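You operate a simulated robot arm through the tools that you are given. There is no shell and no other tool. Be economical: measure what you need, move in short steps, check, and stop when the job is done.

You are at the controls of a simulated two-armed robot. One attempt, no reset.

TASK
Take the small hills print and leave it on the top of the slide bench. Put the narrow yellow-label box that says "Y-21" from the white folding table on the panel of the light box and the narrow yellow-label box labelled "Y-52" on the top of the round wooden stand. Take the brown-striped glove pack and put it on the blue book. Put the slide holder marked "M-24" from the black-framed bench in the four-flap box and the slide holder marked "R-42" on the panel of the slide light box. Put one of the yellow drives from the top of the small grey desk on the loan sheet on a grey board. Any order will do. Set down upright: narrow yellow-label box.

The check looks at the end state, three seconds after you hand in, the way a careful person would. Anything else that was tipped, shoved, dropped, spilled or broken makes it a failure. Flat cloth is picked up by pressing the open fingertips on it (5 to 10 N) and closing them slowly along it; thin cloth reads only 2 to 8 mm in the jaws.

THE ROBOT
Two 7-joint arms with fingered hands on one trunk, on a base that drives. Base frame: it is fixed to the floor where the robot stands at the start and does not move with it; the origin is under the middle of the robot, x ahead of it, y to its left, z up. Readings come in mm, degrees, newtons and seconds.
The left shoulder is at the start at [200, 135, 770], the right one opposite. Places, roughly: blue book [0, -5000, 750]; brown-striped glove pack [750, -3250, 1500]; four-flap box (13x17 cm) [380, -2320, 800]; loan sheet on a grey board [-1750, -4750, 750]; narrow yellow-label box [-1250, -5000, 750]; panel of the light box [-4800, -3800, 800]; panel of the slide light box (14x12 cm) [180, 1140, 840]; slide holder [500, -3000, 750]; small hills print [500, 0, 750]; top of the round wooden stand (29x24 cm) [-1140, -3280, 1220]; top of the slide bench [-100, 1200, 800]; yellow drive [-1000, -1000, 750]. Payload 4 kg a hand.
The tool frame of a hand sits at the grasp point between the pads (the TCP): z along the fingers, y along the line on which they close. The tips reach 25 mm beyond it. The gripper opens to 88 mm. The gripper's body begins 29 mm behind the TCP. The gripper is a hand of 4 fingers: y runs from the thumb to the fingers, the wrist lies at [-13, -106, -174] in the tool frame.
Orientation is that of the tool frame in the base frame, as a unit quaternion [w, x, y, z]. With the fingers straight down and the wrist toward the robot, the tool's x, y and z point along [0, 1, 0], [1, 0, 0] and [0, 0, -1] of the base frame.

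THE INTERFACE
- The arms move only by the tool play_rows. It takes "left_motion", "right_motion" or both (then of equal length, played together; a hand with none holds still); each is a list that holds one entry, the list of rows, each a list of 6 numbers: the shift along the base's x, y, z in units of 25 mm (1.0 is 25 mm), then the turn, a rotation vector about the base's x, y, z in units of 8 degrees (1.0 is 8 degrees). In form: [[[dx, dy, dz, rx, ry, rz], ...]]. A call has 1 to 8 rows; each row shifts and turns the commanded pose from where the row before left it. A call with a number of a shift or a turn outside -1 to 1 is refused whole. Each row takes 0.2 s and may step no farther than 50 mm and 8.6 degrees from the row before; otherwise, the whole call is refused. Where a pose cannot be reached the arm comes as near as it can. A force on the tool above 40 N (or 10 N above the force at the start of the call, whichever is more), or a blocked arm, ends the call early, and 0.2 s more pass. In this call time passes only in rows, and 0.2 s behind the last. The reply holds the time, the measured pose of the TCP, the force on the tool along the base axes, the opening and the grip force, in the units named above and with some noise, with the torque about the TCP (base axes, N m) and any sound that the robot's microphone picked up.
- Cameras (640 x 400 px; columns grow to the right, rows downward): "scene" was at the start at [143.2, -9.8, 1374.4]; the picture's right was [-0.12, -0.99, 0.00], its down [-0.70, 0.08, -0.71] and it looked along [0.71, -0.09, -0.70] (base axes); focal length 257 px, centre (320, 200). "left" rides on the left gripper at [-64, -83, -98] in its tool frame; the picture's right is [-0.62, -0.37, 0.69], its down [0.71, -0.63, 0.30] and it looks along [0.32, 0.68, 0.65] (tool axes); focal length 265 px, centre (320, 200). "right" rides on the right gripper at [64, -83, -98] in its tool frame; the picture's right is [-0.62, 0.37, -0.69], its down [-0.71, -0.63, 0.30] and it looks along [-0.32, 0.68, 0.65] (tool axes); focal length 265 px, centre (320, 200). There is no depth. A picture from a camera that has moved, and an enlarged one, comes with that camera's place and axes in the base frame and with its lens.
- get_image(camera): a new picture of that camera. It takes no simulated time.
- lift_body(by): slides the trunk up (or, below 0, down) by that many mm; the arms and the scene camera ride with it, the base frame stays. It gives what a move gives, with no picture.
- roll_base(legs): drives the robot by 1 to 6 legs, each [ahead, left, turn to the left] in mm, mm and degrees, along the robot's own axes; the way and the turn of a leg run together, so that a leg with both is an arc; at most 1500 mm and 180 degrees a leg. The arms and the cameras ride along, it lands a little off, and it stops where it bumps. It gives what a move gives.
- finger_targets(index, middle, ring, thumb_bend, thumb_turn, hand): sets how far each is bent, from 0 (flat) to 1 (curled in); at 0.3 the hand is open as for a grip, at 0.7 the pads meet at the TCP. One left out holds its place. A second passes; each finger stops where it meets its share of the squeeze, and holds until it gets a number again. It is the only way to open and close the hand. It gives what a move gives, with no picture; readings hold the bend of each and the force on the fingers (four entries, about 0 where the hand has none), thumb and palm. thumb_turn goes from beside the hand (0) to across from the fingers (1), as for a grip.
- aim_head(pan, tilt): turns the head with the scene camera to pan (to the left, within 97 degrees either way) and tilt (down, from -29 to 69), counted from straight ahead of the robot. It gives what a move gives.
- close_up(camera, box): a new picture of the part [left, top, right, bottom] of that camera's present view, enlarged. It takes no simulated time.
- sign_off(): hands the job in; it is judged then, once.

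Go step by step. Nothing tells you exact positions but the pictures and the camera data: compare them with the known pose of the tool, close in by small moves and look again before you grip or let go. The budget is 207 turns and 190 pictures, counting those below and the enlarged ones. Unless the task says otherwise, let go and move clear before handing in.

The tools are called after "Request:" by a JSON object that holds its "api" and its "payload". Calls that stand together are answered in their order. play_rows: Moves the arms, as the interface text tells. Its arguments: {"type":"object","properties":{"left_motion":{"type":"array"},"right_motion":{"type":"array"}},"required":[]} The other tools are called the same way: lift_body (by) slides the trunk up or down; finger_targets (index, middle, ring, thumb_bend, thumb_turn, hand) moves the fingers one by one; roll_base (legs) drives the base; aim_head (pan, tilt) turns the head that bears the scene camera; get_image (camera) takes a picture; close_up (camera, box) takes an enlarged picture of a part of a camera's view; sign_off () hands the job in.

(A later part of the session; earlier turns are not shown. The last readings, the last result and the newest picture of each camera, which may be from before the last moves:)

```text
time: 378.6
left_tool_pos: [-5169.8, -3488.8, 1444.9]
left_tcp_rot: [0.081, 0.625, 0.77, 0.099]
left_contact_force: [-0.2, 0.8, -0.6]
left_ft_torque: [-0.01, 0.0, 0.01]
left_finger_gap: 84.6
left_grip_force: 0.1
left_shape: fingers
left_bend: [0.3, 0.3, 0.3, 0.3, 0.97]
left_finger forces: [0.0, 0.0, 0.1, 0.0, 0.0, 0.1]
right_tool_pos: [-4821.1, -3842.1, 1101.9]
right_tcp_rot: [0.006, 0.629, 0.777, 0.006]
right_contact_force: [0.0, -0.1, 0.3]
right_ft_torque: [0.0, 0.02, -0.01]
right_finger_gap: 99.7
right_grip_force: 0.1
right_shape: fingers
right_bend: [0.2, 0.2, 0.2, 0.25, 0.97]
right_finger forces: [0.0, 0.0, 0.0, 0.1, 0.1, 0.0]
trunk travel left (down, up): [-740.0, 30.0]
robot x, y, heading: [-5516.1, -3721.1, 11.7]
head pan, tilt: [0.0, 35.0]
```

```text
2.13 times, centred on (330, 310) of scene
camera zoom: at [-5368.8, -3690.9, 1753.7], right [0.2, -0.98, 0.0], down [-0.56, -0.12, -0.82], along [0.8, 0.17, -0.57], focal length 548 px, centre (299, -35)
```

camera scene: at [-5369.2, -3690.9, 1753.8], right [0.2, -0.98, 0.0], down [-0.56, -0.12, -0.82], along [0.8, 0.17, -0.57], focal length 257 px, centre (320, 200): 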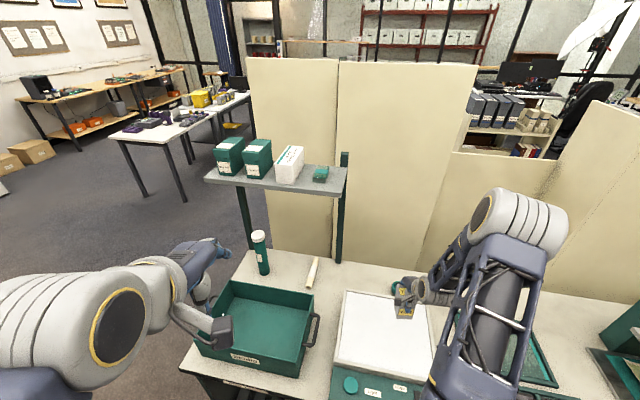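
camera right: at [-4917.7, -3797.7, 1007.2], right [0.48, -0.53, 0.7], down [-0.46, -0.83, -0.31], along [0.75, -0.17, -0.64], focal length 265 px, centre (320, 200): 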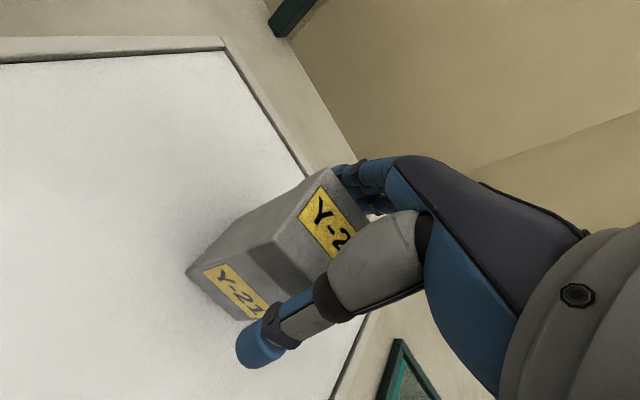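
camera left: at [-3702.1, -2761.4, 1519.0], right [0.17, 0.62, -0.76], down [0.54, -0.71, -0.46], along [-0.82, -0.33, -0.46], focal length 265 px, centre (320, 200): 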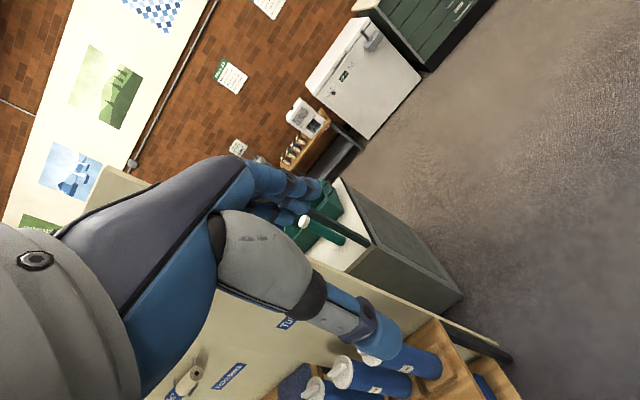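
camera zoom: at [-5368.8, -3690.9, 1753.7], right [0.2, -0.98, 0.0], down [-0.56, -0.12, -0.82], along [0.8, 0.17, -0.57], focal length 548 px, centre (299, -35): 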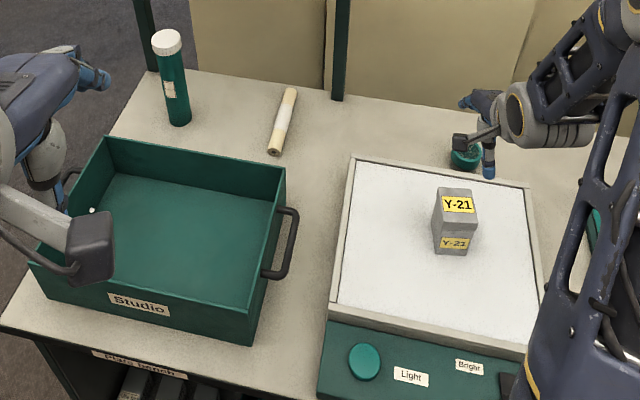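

Y-21 stands on the light box panel. Last job: the glove pack on the high shelf, best reached from the bench's right end. I'll back away and fold the hands in for the drive.

Request:
{"api": "roll_base", "payload": {"legs": [[-320, 0, 0]]}}

Request:
{"api": "play_rows", "payload": {"left_motion": [[[0, 0, 0, -0.045, 0.218, 0], [0, 0, 0, -0.045, 0.218, 0], [0, 0, 0, -0.045, 0.218, 0], [0, 0, 0, -0.045, 0.218, 0], [0, 0, 0, -0.045, 0.218, 0], [0, 0, 0, -0.045, 0.218, 0], [0, 0, 0, -0.045, 0.218, 0], [0, 0, 0, -0.045, 0.218, 0]]], "right_motion": [[[-0.96, -0.2, 0.5, 0, 0, 0], [-0.96, -0.2, 0.5, 0, 0, 0], [-0.96, -0.2, 0.5, 0, 0, 0], [-0.96, -0.2, 0.5, 0, 0, 0], [-0.96, -0.2, 0.5, 0, 0, 0], [-0.96, -0.2, 0.5, 0, 0, 0], [-0.96, -0.2, 0.5, 0, 0, 0], [-0.96, -0.2, 0.5, 0, 0, 0]]]}}

Request:
{"api": "play_rows", "payload": {"left_motion": [[[0, 0, 0, 0, 0, -1], [0, 0, 0, 0, 0, -1], [0, 0, 0, 0, 0, -1], [0, 0, 0, 0, 0, -1], [0, 0, 0, 0, 0, -1], [0, 0, 0, 0, 0, -1]]], "right_motion": [[[-0.96, -0.2, 0, 0, 0, 0], [-0.96, -0.2, 0, 0, 0, 0], [-0.96, -0.2, 0, 0, 0, 0], [-0.96, -0.2, 0, 0, 0, 0], [-0.96, -0.2, 0, 0, 0, 0], [-0.96, -0.2, 0, 0, 0, 0]]]}}

```text
time: 380.8
left_tool_pos: [-5484.3, -3554.8, 1444.2]
left_tcp_rot: [0.081, 0.625, 0.77, 0.1]
left_contact_force: [0.2, 0.2, 0.2]
left_ft_torque: [0.0, 0.0, -0.03]
left_finger_gap: 84.8
left_grip_force: 0.1
left_shape: fingers
left_bend: [0.3, 0.3, 0.3, 0.3, 0.97]
left_finger forces: [0.0, 0.0, 0.1, 0.0, 0.1, 0.1]
right_tool_pos: [-5134.1, -3908.5, 1102.0]
right_tcp_rot: [0.006, 0.629, 0.777, 0.005]
right_contact_force: [0.7, 0.1, -0.8]
right_ft_torque: [0.02, 0.02, -0.05]
right_finger_gap: 100.0
right_grip_force: 0.0
right_shape: fingers
right_bend: [0.2, 0.2, 0.2, 0.25, 0.97]
right_finger forces: [0.0, 0.1, 0.1, 0.0, 0.0, 0.0]
trunk travel left (down, up): [-740.0, 30.0]
robot x, y, heading: [-5830.8, -3784.6, 12.0]
head pan, tilt: [0.0, 35.0]
```

```text
time: 382.6
left_tool_pos: [-5484.0, -3555.3, 1444.6]
left_tcp_rot: [0.002, 0.63, 0.777, 0.003]
left_contact_force: [0.1, 0.2, 0.1]
left_ft_torque: [0.01, 0.0, 0.02]
left_finger_gap: 84.8
left_grip_force: 0.0
left_shape: fingers
left_bend: [0.3, 0.3, 0.3, 0.3, 0.97]
left_finger forces: [0.0, 0.0, 0.0, 0.1, 0.1, 0.0]
right_tool_pos: [-5288.5, -3967.8, 1217.3]
right_tcp_rot: [0.004, 0.63, 0.777, 0.005]
right_contact_force: [0.2, -0.3, 1.0]
right_ft_torque: [0.02, -0.01, 0.03]
right_finger_gap: 100.2
right_grip_force: 0.1
right_shape: fingers
right_bend: [0.2, 0.2, 0.2, 0.25, 0.97]
right_finger forces: [0.0, 0.0, 0.1, 0.1, 0.1, 0.0]
right hand out of reach, approached as far as the arm can: row 6, 7, 8
trunk travel left (down, up): [-740.0, 30.0]
robot x, y, heading: [-5830.0, -3783.7, 11.5]
head pan, tilt: [0.0, 35.0]
```

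```text
time: 384.0
left_tool_pos: [-5483.3, -3556.3, 1444.9]
left_tcp_rot: [0.005, 0.893, 0.451, 0.003]
left_contact_force: [-0.1, -0.4, 0.2]
left_ft_torque: [-0.02, 0.0, 0.02]
left_finger_gap: 84.7
left_grip_force: 0.1
left_shape: fingers
left_bend: [0.3, 0.3, 0.3, 0.3, 0.97]
left_finger forces: [0.0, 0.1, 0.0, 0.1, 0.0, 0.0]
right_tool_pos: [-5386.8, -4041.7, 1250.7]
right_tcp_rot: [0.006, 0.629, 0.777, 0.005]
right_contact_force: [-0.9, 0.6, 0.2]
right_ft_torque: [-0.02, -0.01, 0.02]
right_finger_gap: 100.1
right_grip_force: 0.1
right_shape: fingers
right_bend: [0.2, 0.2, 0.2, 0.25, 0.97]
right_finger forces: [0.1, 0.0, 0.0, 0.1, 0.0, 0.0]
right hand out of reach, approached as far as the arm can: row 1, 2, 3, 4, 5, 6
trunk travel left (down, up): [-740.0, 30.0]
robot x, y, heading: [-5828.8, -3787.9, 11.8]
head pan, tilt: [0.0, 35.0]
```

Request:
{"api": "roll_base", "payload": {"legs": [[0, 0, -11.8], [250, 1196, 0], [1500, 0, 0], [1500, 0, 0], [1500, 80, 0], [580, 0, 0]]}}

Request:
{"api": "play_rows", "payload": {"left_motion": [[[0, 0, 0, 0, 0, -1], [0, 0, 0, 0, 0, -1], [0, 0, 0, 0, 0, -1], [0, 0, 0, 0, 0, -1], [0, 0, 0, 0, 0, -1], [0, 0, 0, 0, 0, -0.25]]]}}

```text
refused: leg 5 is longer than a leg can be; nothing moved
```

```text
time: 385.4
left_tool_pos: [-5483.3, -3555.5, 1444.9]
left_tcp_rot: [0.005, 0.995, 0.101, 0.001]
left_contact_force: [-0.6, -0.1, 0.2]
left_ft_torque: [-0.01, 0.02, 0.03]
left_finger_gap: 84.6
left_grip_force: 0.2
left_shape: fingers
left_bend: [0.3, 0.3, 0.3, 0.3, 0.97]
left_finger forces: [0.1, 0.1, 0.0, 0.0, 0.0, 0.0]
right_tool_pos: [-5385.5, -4041.7, 1250.4]
right_tcp_rot: [0.006, 0.629, 0.777, 0.005]
right_contact_force: [0.2, 0.3, -0.8]
right_ft_torque: [0.01, 0.0, -0.01]
right_finger_gap: 100.2
right_grip_force: 0.0
right_shape: fingers
right_bend: [0.2, 0.2, 0.2, 0.25, 0.97]
right_finger forces: [0.1, 0.1, 0.0, 0.0, 0.0, 0.1]
trunk travel left (down, up): [-740.0, 30.0]
robot x, y, heading: [-5834.8, -3787.4, 11.9]
head pan, tilt: [0.0, 35.0]
```

Request:
{"api": "roll_base", "payload": {"legs": [[0, 0, -11.8], [250, 1196, 0], [1500, 0, 0], [1500, 0, 0], [1490, 80, 0], [590, 0, 0]]}}

Request:
{"api": "aim_head", "payload": {"pan": -55, "tilt": 25}}

Request:
{"api": "get_image", "payload": {"camera": "scene"}}

```text
time: 416.3
left_tool_pos: [-117.2, -2493.6, 1444.8]
left_tcp_rot: [0.005, 1.0, -0.016, 0.0]
left_contact_force: [0.1, 0.2, -0.1]
left_ft_torque: [-0.01, 0.0, 0.0]
left_finger_gap: 85.1
left_grip_force: 0.1
left_shape: fingers
left_bend: [0.3, 0.3, 0.3, 0.3, 0.97]
left_finger forces: [0.1, 0.0, 0.1, 0.0, 0.0, 0.0]
right_tool_pos: [-137.3, -2990.5, 1250.4]
right_tcp_rot: [0.006, 0.718, 0.696, 0.005]
right_contact_force: [-0.3, 0.9, 0.3]
right_ft_torque: [-0.03, -0.02, 0.01]
right_finger_gap: 100.1
right_grip_force: 0.0
right_shape: fingers
right_bend: [0.2, 0.2, 0.2, 0.25, 0.97]
right_finger forces: [0.0, 0.0, 0.0, 0.0, 0.1, 0.0]
trunk travel left (down, up): [-740.0, 30.0]
robot x, y, heading: [-508.8, -2635.1, -2.2]
head pan, tilt: [0.0, 35.0]
```

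```text
time: 417.5
left_tool_pos: [-116.7, -2493.4, 1444.3]
left_tcp_rot: [0.004, 1.0, -0.017, -0.001]
left_contact_force: [-0.1, 0.6, 1.5]
left_ft_torque: [0.03, 0.0, 0.02]
left_finger_gap: 84.7
left_grip_force: 0.0
left_shape: fingers
left_bend: [0.3, 0.3, 0.3, 0.3, 0.97]
left_finger forces: [0.1, 0.0, 0.0, 0.0, 0.0, 0.0]
right_tool_pos: [-138.6, -2989.8, 1249.5]
right_tcp_rot: [0.006, 0.719, 0.695, 0.005]
right_contact_force: [0.9, -0.1, -0.1]
right_ft_torque: [0.04, -0.03, -0.01]
right_finger_gap: 99.8
right_grip_force: 0.1
right_shape: fingers
right_bend: [0.2, 0.2, 0.2, 0.25, 0.97]
right_finger forces: [0.1, 0.0, 0.1, 0.0, 0.0, 0.0]
trunk travel left (down, up): [-740.0, 30.0]
robot x, y, heading: [-508.8, -2634.5, -2.0]
head pan, tilt: [-55.0, 25.0]
```

```text
40 pictures are left
camera scene: at [-395.9, -2715.2, 1769.5], right [-0.84, -0.55, 0.0], down [-0.23, 0.35, -0.91], along [0.49, -0.76, -0.42], focal length 257 px, centre (320, 200)
```

scene: 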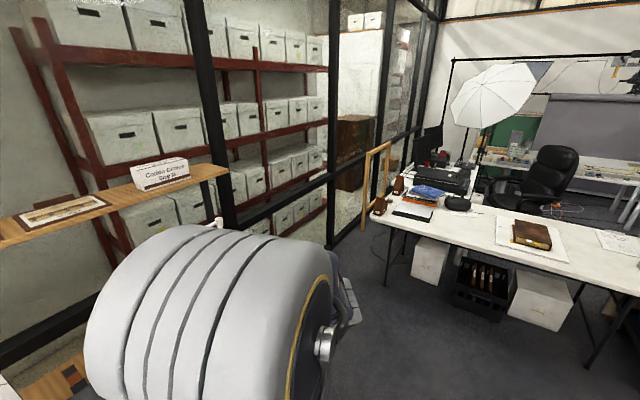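

I'll use the right hand for the gloves: raise it, turn it a quarter (wrist inward), and raise the trunk fully, here in the open.

Request:
{"api": "lift_body", "payload": {"by": 29}}

Request:
{"api": "play_rows", "payload": {"right_motion": [[[0, 0.4, 0.9, 0, 0, -1], [0, 0.4, 0.9, 0, 0, -1], [0, 0.4, 0.9, 0, 0, -1], [0, 0.4, 0.9, 0, 0, -1], [0, 0.4, 0.9, 0, 0, -1], [0, 0.4, 0.9, 0, 0, -1], [0, 0.4, 0.9, 0, 0, -1], [0, 0.4, 0.9, 0, 0, -1]]]}}

Request:
{"api": "play_rows", "payload": {"right_motion": [[[0, 0, 0.8, 0, 0, -1], [0, 0, 0.8, 0, 0, -1], [0, 0, 0.8, 0, 0, -1], [0, 0, 0.5, 0, 0, -0.2]]]}}

Request:
{"api": "roll_base", "payload": {"legs": [[0, 0, 2], [60, -1265, 0], [0, 0, 90]]}}

```text
time: 418.3
left_tool_pos: [-116.3, -2492.7, 1473.1]
left_tcp_rot: [0.004, 1.0, -0.017, -0.001]
left_contact_force: [0.5, -1.0, 0.4]
left_ft_torque: [0.0, 0.0, 0.02]
left_finger_gap: 84.6
left_grip_force: 0.0
left_shape: fingers
left_bend: [0.3, 0.3, 0.3, 0.3, 0.97]
left_finger forces: [0.0, 0.0, 0.1, 0.0, 0.1, 0.0]
right_tool_pos: [-136.7, -2990.6, 1278.2]
right_tcp_rot: [0.006, 0.718, 0.696, 0.005]
right_contact_force: [-0.1, 0.2, 0.8]
right_ft_torque: [-0.01, 0.0, -0.04]
right_finger_gap: 100.0
right_grip_force: 0.0
right_shape: fingers
right_bend: [0.2, 0.2, 0.2, 0.25, 0.97]
right_finger forces: [0.0, 0.0, 0.0, 0.1, 0.0, 0.0]
trunk travel left (down, up): [-769.0, 1.0]
robot x, y, heading: [-509.9, -2633.7, -2.0]
head pan, tilt: [-55.0, 25.0]
```

```text
time: 420.1
left_tool_pos: [-116.4, -2494.2, 1474.4]
left_tcp_rot: [0.004, 1.0, -0.016, -0.001]
left_contact_force: [-0.8, -0.5, -0.5]
left_ft_torque: [0.01, 0.0, 0.01]
left_finger_gap: 84.5
left_grip_force: 0.1
left_shape: fingers
left_bend: [0.3, 0.3, 0.3, 0.3, 0.97]
left_finger forces: [0.0, 0.0, 0.1, 0.1, 0.1, 0.0]
right_tool_pos: [-135.0, -2915.1, 1462.5]
right_tcp_rot: [0.009, 0.978, 0.208, 0.001]
right_contact_force: [-0.2, -0.6, 0.9]
right_ft_torque: [0.02, 0.0, 0.0]
right_finger_gap: 100.0
right_grip_force: 0.0
right_shape: fingers
right_bend: [0.2, 0.2, 0.2, 0.25, 0.97]
right_finger forces: [0.0, 0.0, 0.0, 0.1, 0.0, 0.0]
right hand out of reach, approached as far as the arm can: row 1
trunk travel left (down, up): [-769.0, 1.0]
robot x, y, heading: [-512.3, -2635.6, -1.9]
head pan, tilt: [-55.0, 25.0]
```

```text
time: 420.5
left_tool_pos: [-112.9, -2492.8, 1472.5]
left_tcp_rot: [0.003, 1.0, -0.009, 0.003]
left_contact_force: [12.4, -2.6, -4.9]
left_ft_torque: [0.14, 0.84, -0.04]
left_finger_gap: 84.7
left_grip_force: 0.1
left_shape: fingers
left_bend: [0.3, 0.3, 0.3, 0.3, 0.97]
left_finger forces: [0.0, 0.0, 0.0, 0.0, 0.1, 0.0]
right_tool_pos: [-136.0, -2914.0, 1477.7]
right_tcp_rot: [0.005, 0.986, 0.166, 0.002]
right_contact_force: [-0.2, 0.4, 1.1]
right_ft_torque: [0.02, -0.04, -0.01]
right_finger_gap: 100.0
right_grip_force: 0.2
right_shape: fingers
right_bend: [0.2, 0.2, 0.2, 0.25, 0.97]
right_finger forces: [0.0, 0.1, 0.0, 0.1, 0.1, 0.1]
trunk travel left (down, up): [-769.0, 1.0]
robot x, y, heading: [-508.9, -2634.4, -1.9]
head pan, tilt: [-55.0, 25.0]
stopped in row 1 (left hand): the force on the tool passed its limit at 85 N (the readings are from after the stop); the commanded pose is now the measured one
```

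```text
time: 431.0
left_tool_pos: [-609.4, -3502.0, 1471.7]
left_tcp_rot: [-0.001, 0.696, 0.718, 0.005]
left_contact_force: [0.7, 36.4, -13.2]
left_ft_torque: [-2.31, -0.06, -0.19]
left_finger_gap: 84.6
left_grip_force: 0.1
left_shape: fingers
left_bend: [0.3, 0.3, 0.3, 0.3, 0.97]
left_finger forces: [0.1, 0.0, 0.0, 0.0, 0.0, 0.1]
right_tool_pos: [-188.1, -3505.0, 1477.9]
right_tcp_rot: [0.003, 0.56, 0.829, 0.006]
right_contact_force: [-0.3, -0.5, 0.2]
right_ft_torque: [-0.03, -0.02, 0.04]
right_finger_gap: 99.8
right_grip_force: 0.0
right_shape: fingers
right_bend: [0.2, 0.2, 0.2, 0.25, 0.97]
right_finger forces: [0.0, 0.0, 0.1, 0.0, 0.1, 0.0]
trunk travel left (down, up): [-769.0, 1.0]
robot x, y, heading: [-450.7, -3890.3, 91.0]
head pan, tilt: [-55.0, 25.0]
```

The right wrist touched the left hand. I'll move the left hand outward and down, then finish the right hand's turn.

Request:
{"api": "play_rows", "payload": {"left_motion": [[[-1, 0, 0, 0, 0, 0], [-1, 0, -0.5, 0, 0, 0], [-1, 0, -1, 0, 0, 0], [-1, 0, -1, 0, 0, 0], [-0.5, 0, -1, 0, 0, 0], [0, 0, -1, 0, 0, 0]]]}}

Request:
{"api": "play_rows", "payload": {"right_motion": [[[0, 0, 0.6, 0, 0, -0.9], [0, 0, 0.6, 0, 0, -0.9], [0, 0, 0.6, 0, 0, -0.9]]]}}

Request:
{"api": "aim_head", "payload": {"pan": -45, "tilt": 15}}

Request:
{"api": "get_image", "payload": {"camera": "scene"}}

```text
time: 432.4
left_tool_pos: [-721.7, -3502.0, 1359.1]
left_tcp_rot: [-0.001, 0.697, 0.717, 0.006]
left_contact_force: [0.1, 0.4, -0.1]
left_ft_torque: [0.02, 0.0, 0.01]
left_finger_gap: 84.6
left_grip_force: 0.0
left_shape: fingers
left_bend: [0.3, 0.3, 0.3, 0.3, 0.97]
left_finger forces: [0.0, 0.0, 0.1, 0.1, 0.0, 0.0]
right_tool_pos: [-187.9, -3504.3, 1478.6]
right_tcp_rot: [0.003, 0.559, 0.829, 0.007]
right_contact_force: [-0.4, 0.0, -0.7]
right_ft_torque: [-0.03, 0.0, 0.01]
right_finger_gap: 100.0
right_grip_force: 0.0
right_shape: fingers
right_bend: [0.2, 0.2, 0.2, 0.25, 0.97]
right_finger forces: [0.1, 0.0, 0.0, 0.0, 0.0, 0.1]
trunk travel left (down, up): [-769.0, 1.0]
robot x, y, heading: [-445.0, -3892.4, 90.9]
head pan, tilt: [-55.0, 25.0]
```

```text
time: 433.2
left_tool_pos: [-721.2, -3503.7, 1360.6]
left_tcp_rot: [0.0, 0.696, 0.718, 0.005]
left_contact_force: [-0.2, 0.9, 0.3]
left_ft_torque: [0.01, -0.01, 0.02]
left_finger_gap: 84.8
left_grip_force: 0.0
left_shape: fingers
left_bend: [0.3, 0.3, 0.3, 0.3, 0.97]
left_finger forces: [0.0, 0.0, 0.0, 0.0, 0.0, 0.0]
right_tool_pos: [-190.3, -3516.8, 1519.3]
right_tcp_rot: [0.003, 0.703, 0.711, 0.006]
right_contact_force: [-0.9, -0.3, -0.8]
right_ft_torque: [0.0, -0.01, 0.02]
right_finger_gap: 100.2
right_grip_force: 0.0
right_shape: fingers
right_bend: [0.2, 0.2, 0.2, 0.25, 0.97]
right_finger forces: [0.0, 0.1, 0.0, 0.0, 0.1, 0.0]
right hand out of reach, approached as far as the arm can: row 3
trunk travel left (down, up): [-769.0, 1.0]
robot x, y, heading: [-445.1, -3892.0, 91.2]
head pan, tilt: [-55.0, 25.0]
```

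```text
time: 434.0
left_tool_pos: [-721.7, -3502.4, 1359.7]
left_tcp_rot: [-0.001, 0.697, 0.717, 0.004]
left_contact_force: [-0.3, -0.1, 0.0]
left_ft_torque: [-0.02, 0.01, 0.02]
left_finger_gap: 85.0
left_grip_force: 0.0
left_shape: fingers
left_bend: [0.3, 0.3, 0.3, 0.3, 0.97]
left_finger forces: [0.0, 0.1, 0.0, 0.2, 0.1, 0.0]
right_tool_pos: [-190.6, -3516.2, 1518.7]
right_tcp_rot: [0.003, 0.702, 0.712, 0.006]
right_contact_force: [0.8, -0.1, -0.6]
right_ft_torque: [-0.01, 0.03, -0.03]
right_finger_gap: 99.8
right_grip_force: 0.1
right_shape: fingers
right_bend: [0.2, 0.2, 0.2, 0.25, 0.97]
right_finger forces: [0.1, 0.1, 0.0, 0.0, 0.0, 0.1]
trunk travel left (down, up): [-769.0, 1.0]
robot x, y, heading: [-449.7, -3891.6, 90.8]
head pan, tilt: [-45.0, 15.0]
```

```text
39 pictures are left
camera scene: at [-380.8, -3764.1, 1814.7], right [0.72, -0.7, 0.0], down [-0.18, -0.19, -0.97], along [0.67, 0.69, -0.26], focal length 257 px, centre (320, 200)
```

scene: 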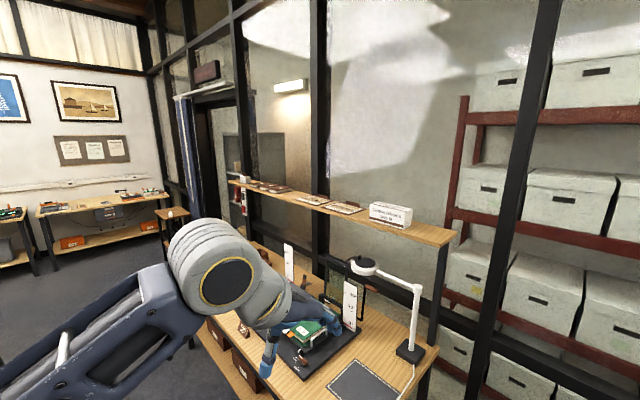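

The glove pack is visible on the shelf end. Zooming to measure it.

Request:
{"api": "close_up", "payload": {"camera": "scene", "box": [340, 180, 470, 270]}}

```text
4.44 times, centred on (405, 225) of scene
camera zoom: at [-380.8, -3764.1, 1814.7], right [0.72, -0.7, 0.0], down [-0.18, -0.19, -0.97], along [0.67, 0.69, -0.26], focal length 1142 px, centre (-58, 89)
```

zoom: 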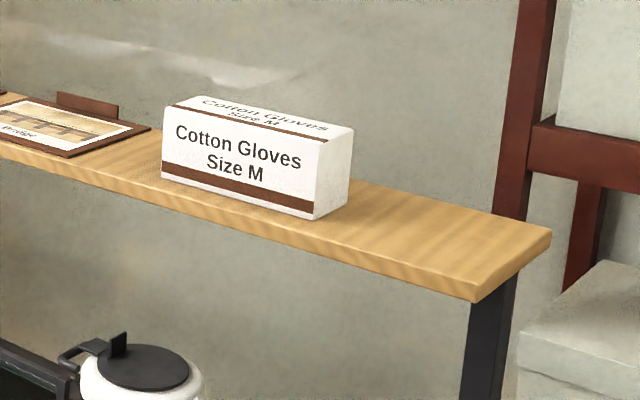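

The pack spans x 635–710, y -3257…-3077, z 1388–1469, so the hand fits over it. I'll drive to the bench's right end.

Request:
{"api": "roll_base", "payload": {"legs": [[0, -850, -0.8], [65, 0, 0]]}}

Request:
{"api": "get_image", "payload": {"camera": "right"}}

Request:
{"api": "aim_head", "payload": {"pan": -30, "tilt": 20}}

Request:
{"api": "get_image", "payload": {"camera": "scene"}}

```text
time: 439.0
left_tool_pos: [127.4, -3425.9, 1360.4]
left_tcp_rot: [-0.001, 0.701, 0.713, 0.004]
left_contact_force: [-0.7, -1.2, -0.3]
left_ft_torque: [-0.01, 0.03, -0.01]
left_finger_gap: 84.5
left_grip_force: 0.1
left_shape: fingers
left_bend: [0.3, 0.3, 0.3, 0.3, 0.97]
left_finger forces: [0.0, 0.1, 0.0, 0.0, 0.1, 0.0]
right_tool_pos: [657.1, -3448.6, 1518.7]
right_tcp_rot: [0.005, 0.707, 0.707, 0.006]
right_contact_force: [0.9, 0.0, 0.0]
right_ft_torque: [-0.02, 0.02, -0.01]
right_finger_gap: 100.0
right_grip_force: 0.0
right_shape: fingers
right_bend: [0.2, 0.2, 0.2, 0.25, 0.97]
right_finger forces: [0.0, 0.0, 0.1, 0.0, 0.1, 0.1]
trunk travel left (down, up): [-769.0, 1.0]
robot x, y, heading: [395.9, -3819.9, 90.1]
head pan, tilt: [-45.0, 15.0]
```

```text
37 pictures are left
camera right: at [571.7, -3384.2, 1616.4], right [0.36, -0.62, 0.7], down [-0.63, -0.71, -0.32], along [0.69, -0.32, -0.64], focal length 265 px, centre (320, 200)
```

right: 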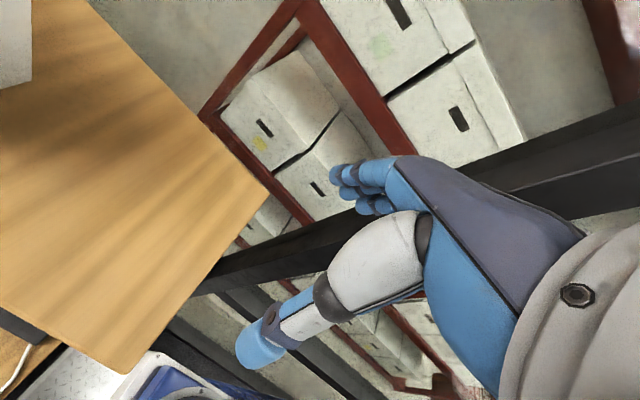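

```text
time: 439.8
left_tool_pos: [125.6, -3426.2, 1359.9]
left_tcp_rot: [0.0, 0.701, 0.713, 0.004]
left_contact_force: [0.5, -0.1, 0.7]
left_ft_torque: [-0.01, -0.01, 0.02]
left_finger_gap: 84.6
left_grip_force: 0.0
left_shape: fingers
left_bend: [0.3, 0.3, 0.3, 0.3, 0.97]
left_finger forces: [0.0, 0.0, 0.0, 0.0, 0.0, 0.0]
right_tool_pos: [656.5, -3446.7, 1518.8]
right_tcp_rot: [0.004, 0.707, 0.707, 0.006]
right_contact_force: [0.4, 0.2, 0.1]
right_ft_torque: [0.01, -0.03, 0.0]
right_finger_gap: 99.8
right_grip_force: 0.1
right_shape: fingers
right_bend: [0.2, 0.2, 0.2, 0.25, 0.97]
right_finger forces: [0.1, 0.0, 0.0, 0.0, 0.0, 0.0]
trunk travel left (down, up): [-769.0, 1.0]
robot x, y, heading: [395.8, -3817.1, 90.2]
head pan, tilt: [-30.0, 20.0]
```

```text
36 pictures are left
camera scene: at [444.1, -3677.6, 1806.7], right [0.87, -0.5, 0.0], down [-0.17, -0.3, -0.94], along [0.47, 0.81, -0.34], focal length 257 px, centre (320, 200)
```

scene: 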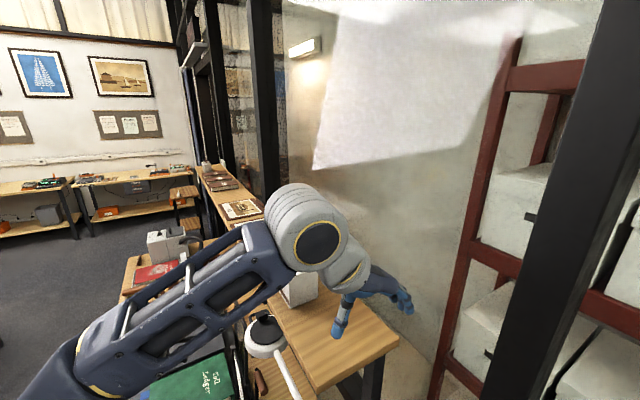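

The hand is clear above the shelf. Moving in over the pack.

Request:
{"api": "play_rows", "payload": {"right_motion": [[[0.08, 1, 0, 0, 0, 0], [0.08, 1, 0, 0, 0, 0], [0.08, 1, 0, 0, 0, 0], [0.08, 1, 0, 0, 0, 0], [0.08, 1, 0, 0, 0, 0], [0.08, 1, 0, 0, 0, 0], [0.08, 1, 0, 0, 0, 0], [0.08, 1, 0, 0, 0, 0]]]}}

Request:
{"api": "get_image", "payload": {"camera": "right"}}

```text
time: 441.6
left_tool_pos: [125.9, -3425.4, 1359.6]
left_tcp_rot: [0.0, 0.701, 0.713, 0.004]
left_contact_force: [-0.2, 0.2, 0.3]
left_ft_torque: [-0.02, 0.01, 0.0]
left_finger_gap: 84.7
left_grip_force: 0.0
left_shape: fingers
left_bend: [0.3, 0.3, 0.3, 0.3, 0.97]
left_finger forces: [0.1, 0.0, 0.0, 0.0, 0.0, 0.1]
right_tool_pos: [642.9, -3430.7, 1484.2]
right_tcp_rot: [0.005, 0.705, 0.709, 0.007]
right_contact_force: [0.6, 0.1, -0.1]
right_ft_torque: [0.0, 0.0, -0.02]
right_finger_gap: 99.9
right_grip_force: 0.0
right_shape: fingers
right_bend: [0.2, 0.2, 0.2, 0.25, 0.97]
right_finger forces: [0.0, 0.0, 0.0, 0.0, 0.1, 0.2]
right hand out of reach, approached as far as the arm can: row 1, 2, 3, 4, 5, 6, 7, 8
trunk travel left (down, up): [-769.0, 1.0]
robot x, y, heading: [397.2, -3815.8, 89.8]
head pan, tilt: [-30.0, 20.0]
```

```text
35 pictures are left
camera right: at [556.3, -3368.7, 1582.4], right [0.36, -0.62, 0.7], down [-0.62, -0.72, -0.32], along [0.7, -0.32, -0.64], focal length 265 px, centre (320, 200)
```

right: 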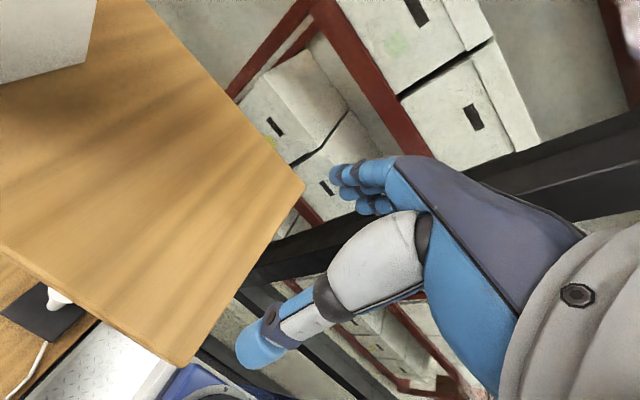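

The wrapped-in right arm cannot reach. A better stance is beside the bench end facing the window wall, reaching left with the left hand in its natural attitude. I'll back out and unwind the right arm first.

Request:
{"api": "roll_base", "payload": {"legs": [[-150, 0, 0], [0, 450, 0]]}}

Request:
{"api": "play_rows", "payload": {"right_motion": [[[0, -1, -0.5, 0, 0, 1], [0, -1, -0.5, 0, 0, 1], [0, -1, -0.8, 0, 0, 1], [0, -1, -1, 0, 0, 1], [0, -1, -1, 0, 0, 1], [0, -1, -1, 0, 0, 1], [0, -1, -1, 0, 0, 1], [0, -1, -1, 0, 0, 1]]]}}

Request:
{"api": "play_rows", "payload": {"right_motion": [[[0.4, 0, -1, 0, 0, 1], [0.4, 0, -1, 0, 0, 1], [0.4, 0, -1, 0, 0, 1], [0.4, 0, -1, 0, 0, 0.25], [0, 0, -1, 0, 0, 0], [0, 0, -1, 0, 0, 0], [0, 0, -1, 0, 0, 0], [0, 0, -1, 0, 0, 0]]]}}

```text
time: 445.3
left_tool_pos: [-331.0, -3579.0, 1359.3]
left_tcp_rot: [-0.001, 0.702, 0.713, 0.004]
left_contact_force: [0.4, -0.1, 0.2]
left_ft_torque: [0.0, -0.01, -0.01]
left_finger_gap: 84.8
left_grip_force: 0.0
left_shape: fingers
left_bend: [0.3, 0.3, 0.3, 0.3, 0.97]
left_finger forces: [0.0, 0.1, 0.1, 0.0, 0.0, 0.1]
right_tool_pos: [185.6, -3583.2, 1483.9]
right_tcp_rot: [0.004, 0.705, 0.709, 0.006]
right_contact_force: [-0.4, -0.5, -0.6]
right_ft_torque: [0.01, 0.03, 0.0]
right_finger_gap: 100.3
right_grip_force: 0.1
right_shape: fingers
right_bend: [0.2, 0.2, 0.2, 0.25, 0.97]
right_finger forces: [0.0, 0.0, 0.0, 0.0, 0.0, 0.0]
trunk travel left (down, up): [-769.0, 1.0]
robot x, y, heading: [-59.4, -3970.2, 90.1]
head pan, tilt: [-30.0, 20.0]
```

```text
time: 447.1
left_tool_pos: [-329.7, -3577.5, 1359.9]
left_tcp_rot: [-0.001, 0.701, 0.714, 0.004]
left_contact_force: [0.6, -0.4, -0.5]
left_ft_torque: [-0.03, 0.01, 0.01]
left_finger_gap: 84.8
left_grip_force: 0.0
left_shape: fingers
left_bend: [0.3, 0.3, 0.3, 0.3, 0.97]
left_finger forces: [0.1, 0.0, 0.1, 0.0, 0.0, 0.1]
right_tool_pos: [193.9, -3794.0, 1361.8]
right_tcp_rot: [0.004, 0.224, 0.975, 0.001]
right_contact_force: [0.2, -0.2, -0.4]
right_ft_torque: [-0.03, -0.04, 0.01]
right_finger_gap: 100.0
right_grip_force: 0.1
right_shape: fingers
right_bend: [0.2, 0.2, 0.2, 0.25, 0.97]
right_finger forces: [0.1, 0.1, 0.0, 0.0, 0.1, 0.1]
right hand out of reach, approached as far as the arm can: row 5, 6, 7, 8
trunk travel left (down, up): [-769.0, 1.0]
robot x, y, heading: [-60.7, -3968.6, 90.1]
head pan, tilt: [-30.0, 20.0]
```

```text
time: 447.6
left_tool_pos: [-331.8, -3578.5, 1360.0]
left_tcp_rot: [0.0, 0.701, 0.713, 0.005]
left_contact_force: [-0.7, 0.1, -0.3]
left_ft_torque: [-0.02, -0.05, 0.0]
left_finger_gap: 84.6
left_grip_force: 0.1
left_shape: fingers
left_bend: [0.3, 0.3, 0.3, 0.3, 0.97]
left_finger forces: [0.1, 0.0, 0.1, 0.0, 0.0, 0.1]
right_tool_pos: [202.4, -3812.6, 1336.8]
right_tcp_rot: [-0.002, 0.202, 0.979, 0.004]
right_contact_force: [-1.3, 0.8, -0.4]
right_ft_torque: [-0.03, -0.03, 0.01]
right_finger_gap: 100.1
right_grip_force: 0.0
right_shape: fingers
right_bend: [0.2, 0.2, 0.2, 0.25, 0.98]
right_finger forces: [0.0, 0.1, 0.1, 0.0, 0.0, 0.1]
right hand out of reach, approached as far as the arm can: row 1, 2
trunk travel left (down, up): [-769.0, 1.0]
robot x, y, heading: [-61.5, -3969.1, 90.0]
head pan, tilt: [-30.0, 20.0]
stopped in row 2 (right hand): the arm was blocked; the commanded pose is now the measured one
```

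The right hand came in too close to the body. I'll move it forward again while finishing the unwinding.

Request:
{"api": "play_rows", "payload": {"right_motion": [[[0.3, 1, 0, 0, 0, 0], [0.3, 1, 0, 0, 0, 0], [0.3, 1, 0, 0, 0, 0.7], [0.3, 1, -0.5, 0, 0, 0.7], [0.3, 1, -1, 0, 0, 0.7], [0, 1, -1, 0, 0, 0.7], [0, 1, -1, 0, 0, 0.2], [0, 1, -1, 0, 0, 0]]]}}

Request:
{"api": "play_rows", "payload": {"right_motion": [[[0, 0.4, -1, 0, 0, 0], [0, 0.4, -1, 0, 0, 0], [0, 0.4, -1, 0, 0, 0], [0, 0, -1, 0, 0, 0], [0, 0, -1, 0, 0, 0], [0, 0, -1, 0, 0, 0]]]}}

```text
time: 449.4
left_tool_pos: [-330.1, -3577.9, 1360.5]
left_tcp_rot: [-0.001, 0.701, 0.713, 0.003]
left_contact_force: [0.1, 0.1, -0.5]
left_ft_torque: [0.0, -0.04, 0.04]
left_finger_gap: 84.7
left_grip_force: 0.1
left_shape: fingers
left_bend: [0.3, 0.3, 0.3, 0.3, 0.97]
left_finger forces: [0.0, 0.0, 0.0, 0.0, 0.1, 0.1]
right_tool_pos: [290.0, -3624.3, 1271.6]
right_tcp_rot: [-0.003, -0.006, 1.0, 0.003]
right_contact_force: [-0.3, -0.4, 0.5]
right_ft_torque: [0.03, -0.02, 0.03]
right_finger_gap: 100.1
right_grip_force: 0.1
right_shape: fingers
right_bend: [0.2, 0.2, 0.2, 0.25, 0.98]
right_finger forces: [0.0, 0.0, 0.0, 0.0, 0.0, 0.0]
right hand out of reach, approached as far as the arm can: row 1, 2, 4, 5, 6, 7, 8
trunk travel left (down, up): [-769.0, 1.0]
robot x, y, heading: [-60.5, -3970.2, 90.3]
head pan, tilt: [-30.0, 20.0]
```

```text
time: 450.8
left_tool_pos: [-329.7, -3577.6, 1360.9]
left_tcp_rot: [0.0, 0.702, 0.713, 0.005]
left_contact_force: [-0.5, -1.0, 0.9]
left_ft_torque: [0.0, -0.03, -0.03]
left_finger_gap: 84.8
left_grip_force: 0.1
left_shape: fingers
left_bend: [0.3, 0.3, 0.3, 0.3, 0.97]
left_finger forces: [0.0, 0.1, 0.0, 0.1, 0.1, 0.0]
right_tool_pos: [315.2, -3586.8, 1129.5]
right_tcp_rot: [-0.003, -0.007, 1.0, 0.002]
right_contact_force: [0.6, 0.1, 0.1]
right_ft_torque: [-0.01, -0.03, 0.0]
right_finger_gap: 100.1
right_grip_force: 0.1
right_shape: fingers
right_bend: [0.2, 0.2, 0.2, 0.25, 0.98]
right_finger forces: [0.0, 0.0, 0.1, 0.1, 0.0, 0.0]
right hand out of reach, approached as far as the arm can: row 1, 2, 3, 4
trunk travel left (down, up): [-769.0, 1.0]
robot x, y, heading: [-64.8, -3967.5, 90.0]
head pan, tilt: [-30.0, 20.0]
```

Right arm is tidy. Now I'll bring the left hand out to the left side, raised and turned to its natural attitude.

Request:
{"api": "play_rows", "payload": {"left_motion": [[[-0.9, -0.2, 0.5, 0, 0, 0.94], [-0.9, -0.2, 0.5, 0, 0, 0.94], [-0.9, -0.2, 0.5, 0, 0, 0.94], [-0.9, -0.2, 0.5, 0, 0, 0.94], [-0.9, -0.2, 0.5, 0, 0, 0.94], [-0.9, -0.2, 0.5, 0, 0, 0.94], [-0.9, -0.2, 0.5, 0, 0, 0.94], [-0.9, -0.2, 0.5, 0, 0, 0.94]]]}}

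Request:
{"api": "play_rows", "payload": {"left_motion": [[[-0.9, -0.3, 0.6, 0, 0, 0.94], [-0.9, -0.3, 0.6, 0, 0, 0.94], [-0.9, -0.3, 0.6, 0, 0, 0.94], [-0.7, -0.3, 0.6, 0, 0, 0.94]]]}}

Request:
{"api": "roll_base", "payload": {"legs": [[0, 0, -90]]}}

```text
time: 452.6
left_tool_pos: [-510.2, -3617.1, 1460.2]
left_tcp_rot: [-0.004, 0.249, 0.968, 0.004]
left_contact_force: [-0.6, -0.3, 0.2]
left_ft_torque: [0.0, -0.02, 0.03]
left_finger_gap: 84.6
left_grip_force: 0.2
left_shape: fingers
left_bend: [0.3, 0.3, 0.3, 0.3, 0.97]
left_finger forces: [0.1, 0.0, 0.0, 0.0, 0.1, 0.1]
right_tool_pos: [316.8, -3586.2, 1129.1]
right_tcp_rot: [-0.003, -0.006, 1.0, 0.002]
right_contact_force: [0.2, -0.8, 0.3]
right_ft_torque: [-0.01, 0.0, 0.03]
right_finger_gap: 100.2
right_grip_force: 0.1
right_shape: fingers
right_bend: [0.2, 0.2, 0.2, 0.25, 0.98]
right_finger forces: [0.0, 0.1, 0.0, 0.0, 0.0, 0.0]
trunk travel left (down, up): [-769.0, 1.0]
robot x, y, heading: [-58.4, -3969.0, 90.2]
head pan, tilt: [-30.0, 20.0]
```

```text
time: 453.6
left_tool_pos: [-595.5, -3647.2, 1520.6]
left_tcp_rot: [-0.004, -0.011, 1.0, 0.003]
left_contact_force: [0.0, 0.8, -0.2]
left_ft_torque: [-0.01, -0.02, -0.03]
left_finger_gap: 84.7
left_grip_force: 0.0
left_shape: fingers
left_bend: [0.3, 0.3, 0.3, 0.3, 0.97]
left_finger forces: [0.0, 0.0, 0.0, 0.0, 0.0, 0.0]
right_tool_pos: [317.4, -3586.9, 1129.3]
right_tcp_rot: [-0.004, -0.007, 1.0, 0.003]
right_contact_force: [-0.4, -0.3, -0.3]
right_ft_torque: [0.02, -0.01, -0.02]
right_finger_gap: 100.2
right_grip_force: 0.0
right_shape: fingers
right_bend: [0.2, 0.2, 0.2, 0.25, 0.98]
right_finger forces: [0.0, 0.1, 0.0, 0.0, 0.0, 0.0]
trunk travel left (down, up): [-769.0, 1.0]
robot x, y, heading: [-59.0, -3971.6, 90.0]
head pan, tilt: [-30.0, 20.0]
```

```text
time: 457.9
left_tool_pos: [267.5, -3439.6, 1520.7]
left_tcp_rot: [-0.002, 0.704, 0.71, 0.004]
left_contact_force: [0.9, -0.2, 0.5]
left_ft_torque: [-0.03, 0.03, 0.0]
left_finger_gap: 84.7
left_grip_force: 0.1
left_shape: fingers
left_bend: [0.3, 0.3, 0.3, 0.3, 0.97]
left_finger forces: [0.0, 0.0, 0.0, 0.0, 0.0, 0.0]
right_tool_pos: [318.6, -4350.5, 1128.8]
right_tcp_rot: [-0.001, 0.707, 0.707, 0.005]
right_contact_force: [-0.6, 0.1, -0.3]
right_ft_torque: [0.0, -0.03, 0.01]
right_finger_gap: 100.0
right_grip_force: 0.0
right_shape: fingers
right_bend: [0.2, 0.2, 0.2, 0.25, 0.98]
right_finger forces: [0.0, 0.0, 0.0, 0.0, 0.0, 0.0]
trunk travel left (down, up): [-769.0, 1.0]
robot x, y, heading: [-60.5, -3968.0, -0.8]
head pan, tilt: [-30.0, 20.0]
```

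The left hand is positioned nicely. Driving beside the bench end, then sidestepping so the hand comes over the pack.

Request:
{"api": "roll_base", "payload": {"legs": [[400, 0, 0.8], [0, 245, 0]]}}

Request:
{"api": "get_image", "payload": {"camera": "left"}}

Request:
{"api": "aim_head", "payload": {"pan": 50, "tilt": 20}}

Request:
{"api": "get_image", "payload": {"camera": "scene"}}

```text
time: 461.9
left_tool_pos: [662.4, -3195.4, 1519.9]
left_tcp_rot: [-0.001, 0.7, 0.714, 0.006]
left_contact_force: [0.6, 0.0, -0.9]
left_ft_torque: [-0.02, 0.0, 0.01]
left_finger_gap: 84.7
left_grip_force: 0.0
left_shape: fingers
left_bend: [0.3, 0.3, 0.3, 0.3, 0.97]
left_finger forces: [0.0, 0.0, 0.1, 0.0, 0.0, 0.0]
right_tool_pos: [720.0, -4106.7, 1129.2]
right_tcp_rot: [0.0, 0.703, 0.711, 0.005]
right_contact_force: [0.1, 0.2, -0.7]
right_ft_torque: [-0.04, 0.03, -0.02]
right_finger_gap: 100.1
right_grip_force: 0.0
right_shape: fingers
right_bend: [0.2, 0.2, 0.2, 0.25, 0.98]
right_finger forces: [0.0, 0.0, 0.0, 0.0, 0.0, 0.1]
trunk travel left (down, up): [-769.0, 1.0]
robot x, y, heading: [335.7, -3726.2, -0.2]
head pan, tilt: [-30.0, 20.0]
stopped in leg 2: the robot was blocked; the commanded pose is now the measured one
```

```text
34 pictures are left
camera left: at [579.7, -3261.7, 1618.1], right [-0.35, -0.62, -0.7], down [-0.64, 0.7, -0.3], along [0.68, 0.34, -0.65], focal length 265 px, centre (320, 200)
```

left: 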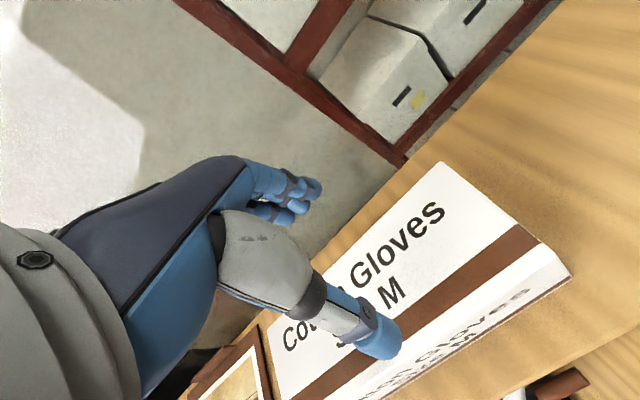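

```text
time: 463.4
left_tool_pos: [662.5, -3194.8, 1519.3]
left_tcp_rot: [-0.001, 0.7, 0.714, 0.005]
left_contact_force: [-0.4, -0.2, -0.1]
left_ft_torque: [0.0, 0.02, -0.01]
left_finger_gap: 84.8
left_grip_force: 0.2
left_shape: fingers
left_bend: [0.3, 0.3, 0.3, 0.3, 0.97]
left_finger forces: [0.0, 0.0, 0.0, 0.0, 0.0, 0.0]
right_tool_pos: [721.2, -4105.3, 1129.9]
right_tcp_rot: [-0.001, 0.704, 0.71, 0.005]
right_contact_force: [-0.1, -0.3, 0.1]
right_ft_torque: [0.02, -0.02, 0.01]
right_finger_gap: 100.3
right_grip_force: 0.0
right_shape: fingers
right_bend: [0.2, 0.2, 0.2, 0.25, 0.98]
right_finger forces: [0.1, 0.0, 0.0, 0.1, 0.0, 0.0]
trunk travel left (down, up): [-769.0, 1.0]
robot x, y, heading: [338.1, -3729.1, -0.2]
head pan, tilt: [50.0, 20.0]
```

```text
33 pictures are left
camera scene: at [460.6, -3656.8, 1806.6], right [0.77, -0.64, 0.0], down [-0.22, -0.26, -0.94], along [0.61, 0.72, -0.34], focal length 257 px, centre (320, 200)
```

scene: 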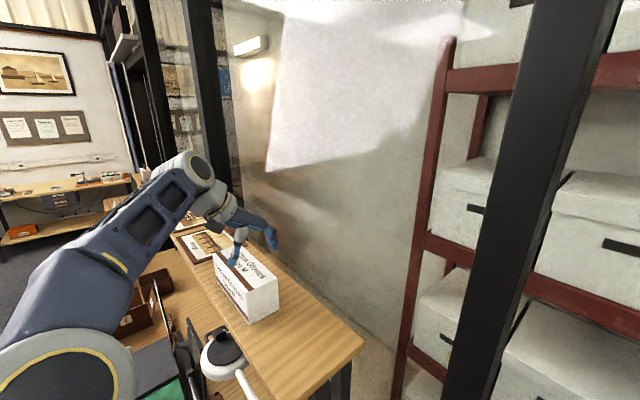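

The base touched the bench end lightly and stopped. I'll ease off slightly and zoom to fix the pack's exact depth position.

Request:
{"api": "roll_base", "payload": {"legs": [[0, -8, 0]]}}

Request:
{"api": "close_up", "payload": {"camera": "scene", "box": [180, 200, 320, 340]}}

```text
time: 464.2
left_tool_pos: [663.3, -3202.3, 1520.6]
left_tcp_rot: [-0.001, 0.7, 0.714, 0.005]
left_contact_force: [-0.2, 0.9, 0.3]
left_ft_torque: [-0.03, 0.01, -0.02]
left_finger_gap: 84.7
left_grip_force: 0.0
left_shape: fingers
left_bend: [0.3, 0.3, 0.3, 0.3, 0.97]
left_finger forces: [0.1, 0.0, 0.1, 0.0, 0.1, 0.1]
right_tool_pos: [721.3, -4113.0, 1130.0]
right_tcp_rot: [-0.001, 0.704, 0.711, 0.005]
right_contact_force: [-0.3, -0.4, 0.1]
right_ft_torque: [-0.01, 0.03, 0.0]
right_finger_gap: 100.1
right_grip_force: 0.1
right_shape: fingers
right_bend: [0.2, 0.2, 0.2, 0.25, 0.98]
right_finger forces: [0.1, 0.0, 0.0, 0.0, 0.0, 0.0]
trunk travel left (down, up): [-769.0, 1.0]
robot x, y, heading: [334.4, -3737.3, -0.2]
head pan, tilt: [50.0, 20.0]
```

```text
2.86 times, centred on (250, 270) of scene
camera zoom: at [460.5, -3664.6, 1806.6], right [0.77, -0.64, 0.0], down [-0.22, -0.26, -0.94], along [0.6, 0.72, -0.34], focal length 734 px, centre (520, 0)
```

zoom: 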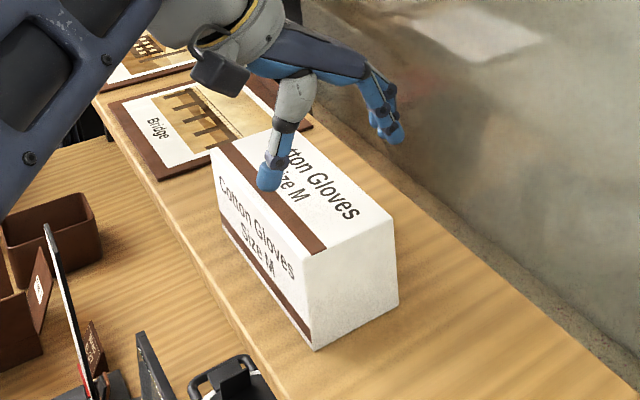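

Pack measured: x 611–684, right end y -3253. I'll open wider, centre at x 647, and descend.

Request:
{"api": "finger_targets", "payload": {"hand": "left", "index": 0.2, "middle": 0.2, "ring": 0.2, "thumb_bend": 0.2}}

Request:
{"api": "play_rows", "payload": {"left_motion": [[[-0.32, 0.6, 0, 0, 0, 0.1], [-0.32, 0.6, 0, 0, 0, 0.1], [0, 0, -0.8, 0, 0, 0], [0, 0, -0.6, 0, 0, 0]]]}}

Request:
{"api": "get_image", "payload": {"camera": "left"}}

Request:
{"api": "close_up", "payload": {"camera": "scene", "box": [180, 200, 320, 340]}}

```text
time: 465.2
left_tool_pos: [662.5, -3202.4, 1519.8]
left_tcp_rot: [-0.001, 0.7, 0.714, 0.004]
left_contact_force: [0.8, -0.1, 0.2]
left_ft_torque: [-0.02, -0.01, 0.0]
left_finger_gap: 103.3
left_grip_force: 0.1
left_shape: fingers
left_bend: [0.2, 0.2, 0.2, 0.2, 0.97]
left_finger forces: [0.0, 0.1, 0.0, 0.0, 0.0, 0.0]
right_tool_pos: [720.8, -4112.7, 1129.0]
right_tcp_rot: [-0.001, 0.703, 0.711, 0.005]
right_contact_force: [0.4, -1.0, 1.1]
right_ft_torque: [-0.03, -0.05, 0.0]
right_finger_gap: 100.2
right_grip_force: 0.1
right_shape: fingers
right_bend: [0.2, 0.2, 0.2, 0.25, 0.98]
right_finger forces: [0.0, 0.1, 0.1, 0.0, 0.0, 0.0]
trunk travel left (down, up): [-769.0, 1.0]
robot x, y, heading: [338.5, -3733.5, -0.0]
head pan, tilt: [50.0, 20.0]
```

```text
time: 466.2
left_tool_pos: [645.8, -3173.0, 1484.4]
left_tcp_rot: [0.0, 0.691, 0.723, 0.004]
left_contact_force: [0.5, -0.6, 0.3]
left_ft_torque: [0.0, -0.03, 0.0]
left_finger_gap: 103.4
left_grip_force: 0.1
left_shape: fingers
left_bend: [0.2, 0.2, 0.2, 0.2, 0.97]
left_finger forces: [0.1, 0.1, 0.0, 0.1, 0.0, 0.0]
right_tool_pos: [720.0, -4114.0, 1129.4]
right_tcp_rot: [-0.001, 0.703, 0.711, 0.005]
right_contact_force: [-0.1, -0.1, 0.1]
right_ft_torque: [-0.01, 0.01, 0.01]
right_finger_gap: 100.0
right_grip_force: 0.0
right_shape: fingers
right_bend: [0.2, 0.2, 0.2, 0.25, 0.98]
right_finger forces: [0.0, 0.1, 0.1, 0.1, 0.0, 0.1]
trunk travel left (down, up): [-769.0, 1.0]
robot x, y, heading: [339.3, -3733.6, -0.3]
head pan, tilt: [50.0, 20.0]
```

```text
31 pictures are left
camera left: at [566.0, -3242.0, 1582.4], right [-0.34, -0.63, -0.7], down [-0.66, 0.69, -0.3], along [0.67, 0.36, -0.65], focal length 265 px, centre (320, 200)
```

left: 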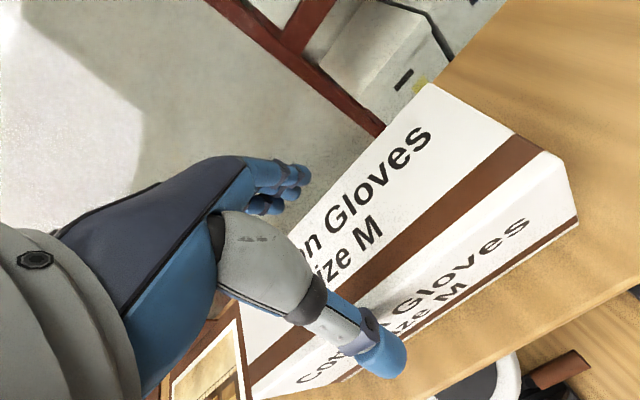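

```text
2.86 times, centred on (250, 270) of scene
camera zoom: at [460.6, -3664.8, 1806.7], right [0.77, -0.64, 0.0], down [-0.22, -0.26, -0.94], along [0.6, 0.72, -0.34], focal length 734 px, centre (520, 0)
```

zoom: 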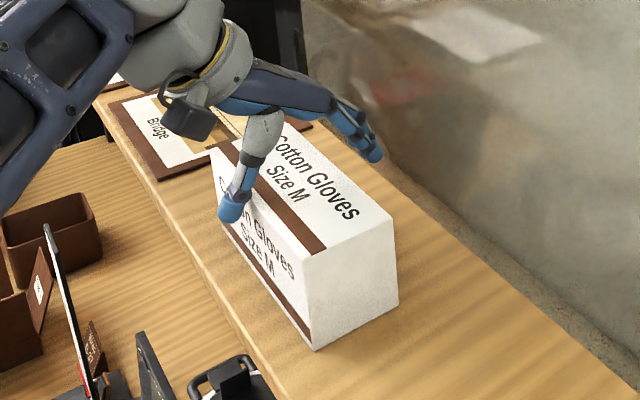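

Thumb in front, fingers behind the pack. Lowering 34 mm and closing.

Request:
{"api": "play_rows", "payload": {"left_motion": [[[0, 0, -0.5, 0, 0, 0], [0, 0, -0.5, 0, 0, 0], [0, 0, -0.35, 0, 0, 0]]]}}

Request:
{"api": "finger_targets", "payload": {"hand": "left", "index": 0.55, "middle": 0.55, "ring": 0.55, "thumb_bend": 0.55}}

Request:
{"api": "close_up", "payload": {"camera": "scene", "box": [180, 200, 320, 340]}}

```text
time: 467.1
left_tool_pos: [646.8, -3172.6, 1457.1]
left_tcp_rot: [0.0, 0.689, 0.725, 0.011]
left_contact_force: [-4.5, -0.9, 21.3]
left_ft_torque: [-0.1, 0.56, 0.01]
left_finger_gap: 107.4
left_grip_force: 10.4
left_shape: fingers
left_bend: [0.2, 0.2, 0.2, 0.19, 0.98]
left_finger forces: [1.1, 0.0, 0.0, 0.0, 20.3, 0.0]
right_tool_pos: [720.0, -4113.8, 1129.5]
right_tcp_rot: [0.0, 0.703, 0.711, 0.006]
right_contact_force: [0.2, -0.1, -0.4]
right_ft_torque: [0.02, -0.01, 0.01]
right_finger_gap: 100.4
right_grip_force: 0.1
right_shape: fingers
right_bend: [0.2, 0.2, 0.2, 0.25, 0.98]
right_finger forces: [0.0, 0.0, 0.1, 0.1, 0.0, 0.1]
trunk travel left (down, up): [-769.0, 1.0]
robot x, y, heading: [338.0, -3737.7, 0.3]
head pan, tilt: [50.0, 20.0]
stopped in row 3 (left hand): the force on the tool passed its limit at 43 N (the readings are from after the stop); the commanded pose is now the measured one
```

```text
time: 468.1
left_tool_pos: [647.9, -3172.4, 1457.6]
left_tcp_rot: [0.0, 0.69, 0.724, 0.014]
left_contact_force: [-0.8, -0.5, 14.7]
left_ft_torque: [0.02, -0.54, -0.35]
left_finger_gap: 84.7
left_grip_force: 42.1
left_shape: fingers
left_bend: [0.24, 0.44, 0.41, 0.48, 0.95]
left_finger forces: [19.7, 8.0, 13.0, 0.1, 43.7, 0.0]
right_tool_pos: [720.2, -4115.0, 1129.4]
right_tcp_rot: [-0.001, 0.703, 0.711, 0.004]
right_contact_force: [-0.7, 0.9, -0.3]
right_ft_torque: [0.0, 0.01, 0.0]
right_finger_gap: 100.0
right_grip_force: 0.1
right_shape: fingers
right_bend: [0.2, 0.2, 0.2, 0.25, 0.98]
right_finger forces: [0.1, 0.0, 0.0, 0.0, 0.0, 0.0]
trunk travel left (down, up): [-769.0, 1.0]
robot x, y, heading: [336.5, -3734.7, -0.1]
head pan, tilt: [50.0, 20.0]
stopped (left hand): the force on the tool passed its limit at 40 N (the readings are from after the stop); the commanded pose is now the measured one
```

```text
2.86 times, centred on (250, 270) of scene
camera zoom: at [460.0, -3665.3, 1806.2], right [0.77, -0.64, 0.0], down [-0.22, -0.26, -0.94], along [0.6, 0.72, -0.34], focal length 734 px, centre (520, 0)
```

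zoom: 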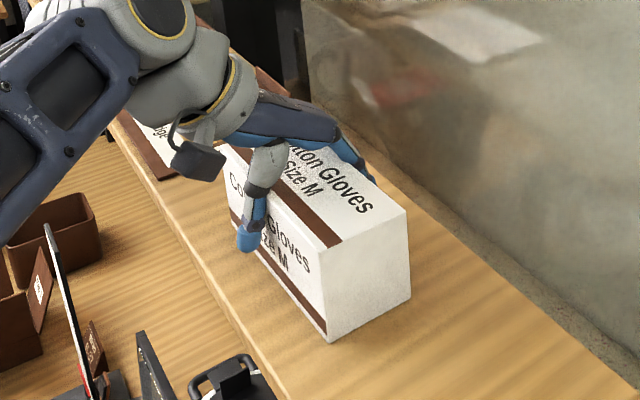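

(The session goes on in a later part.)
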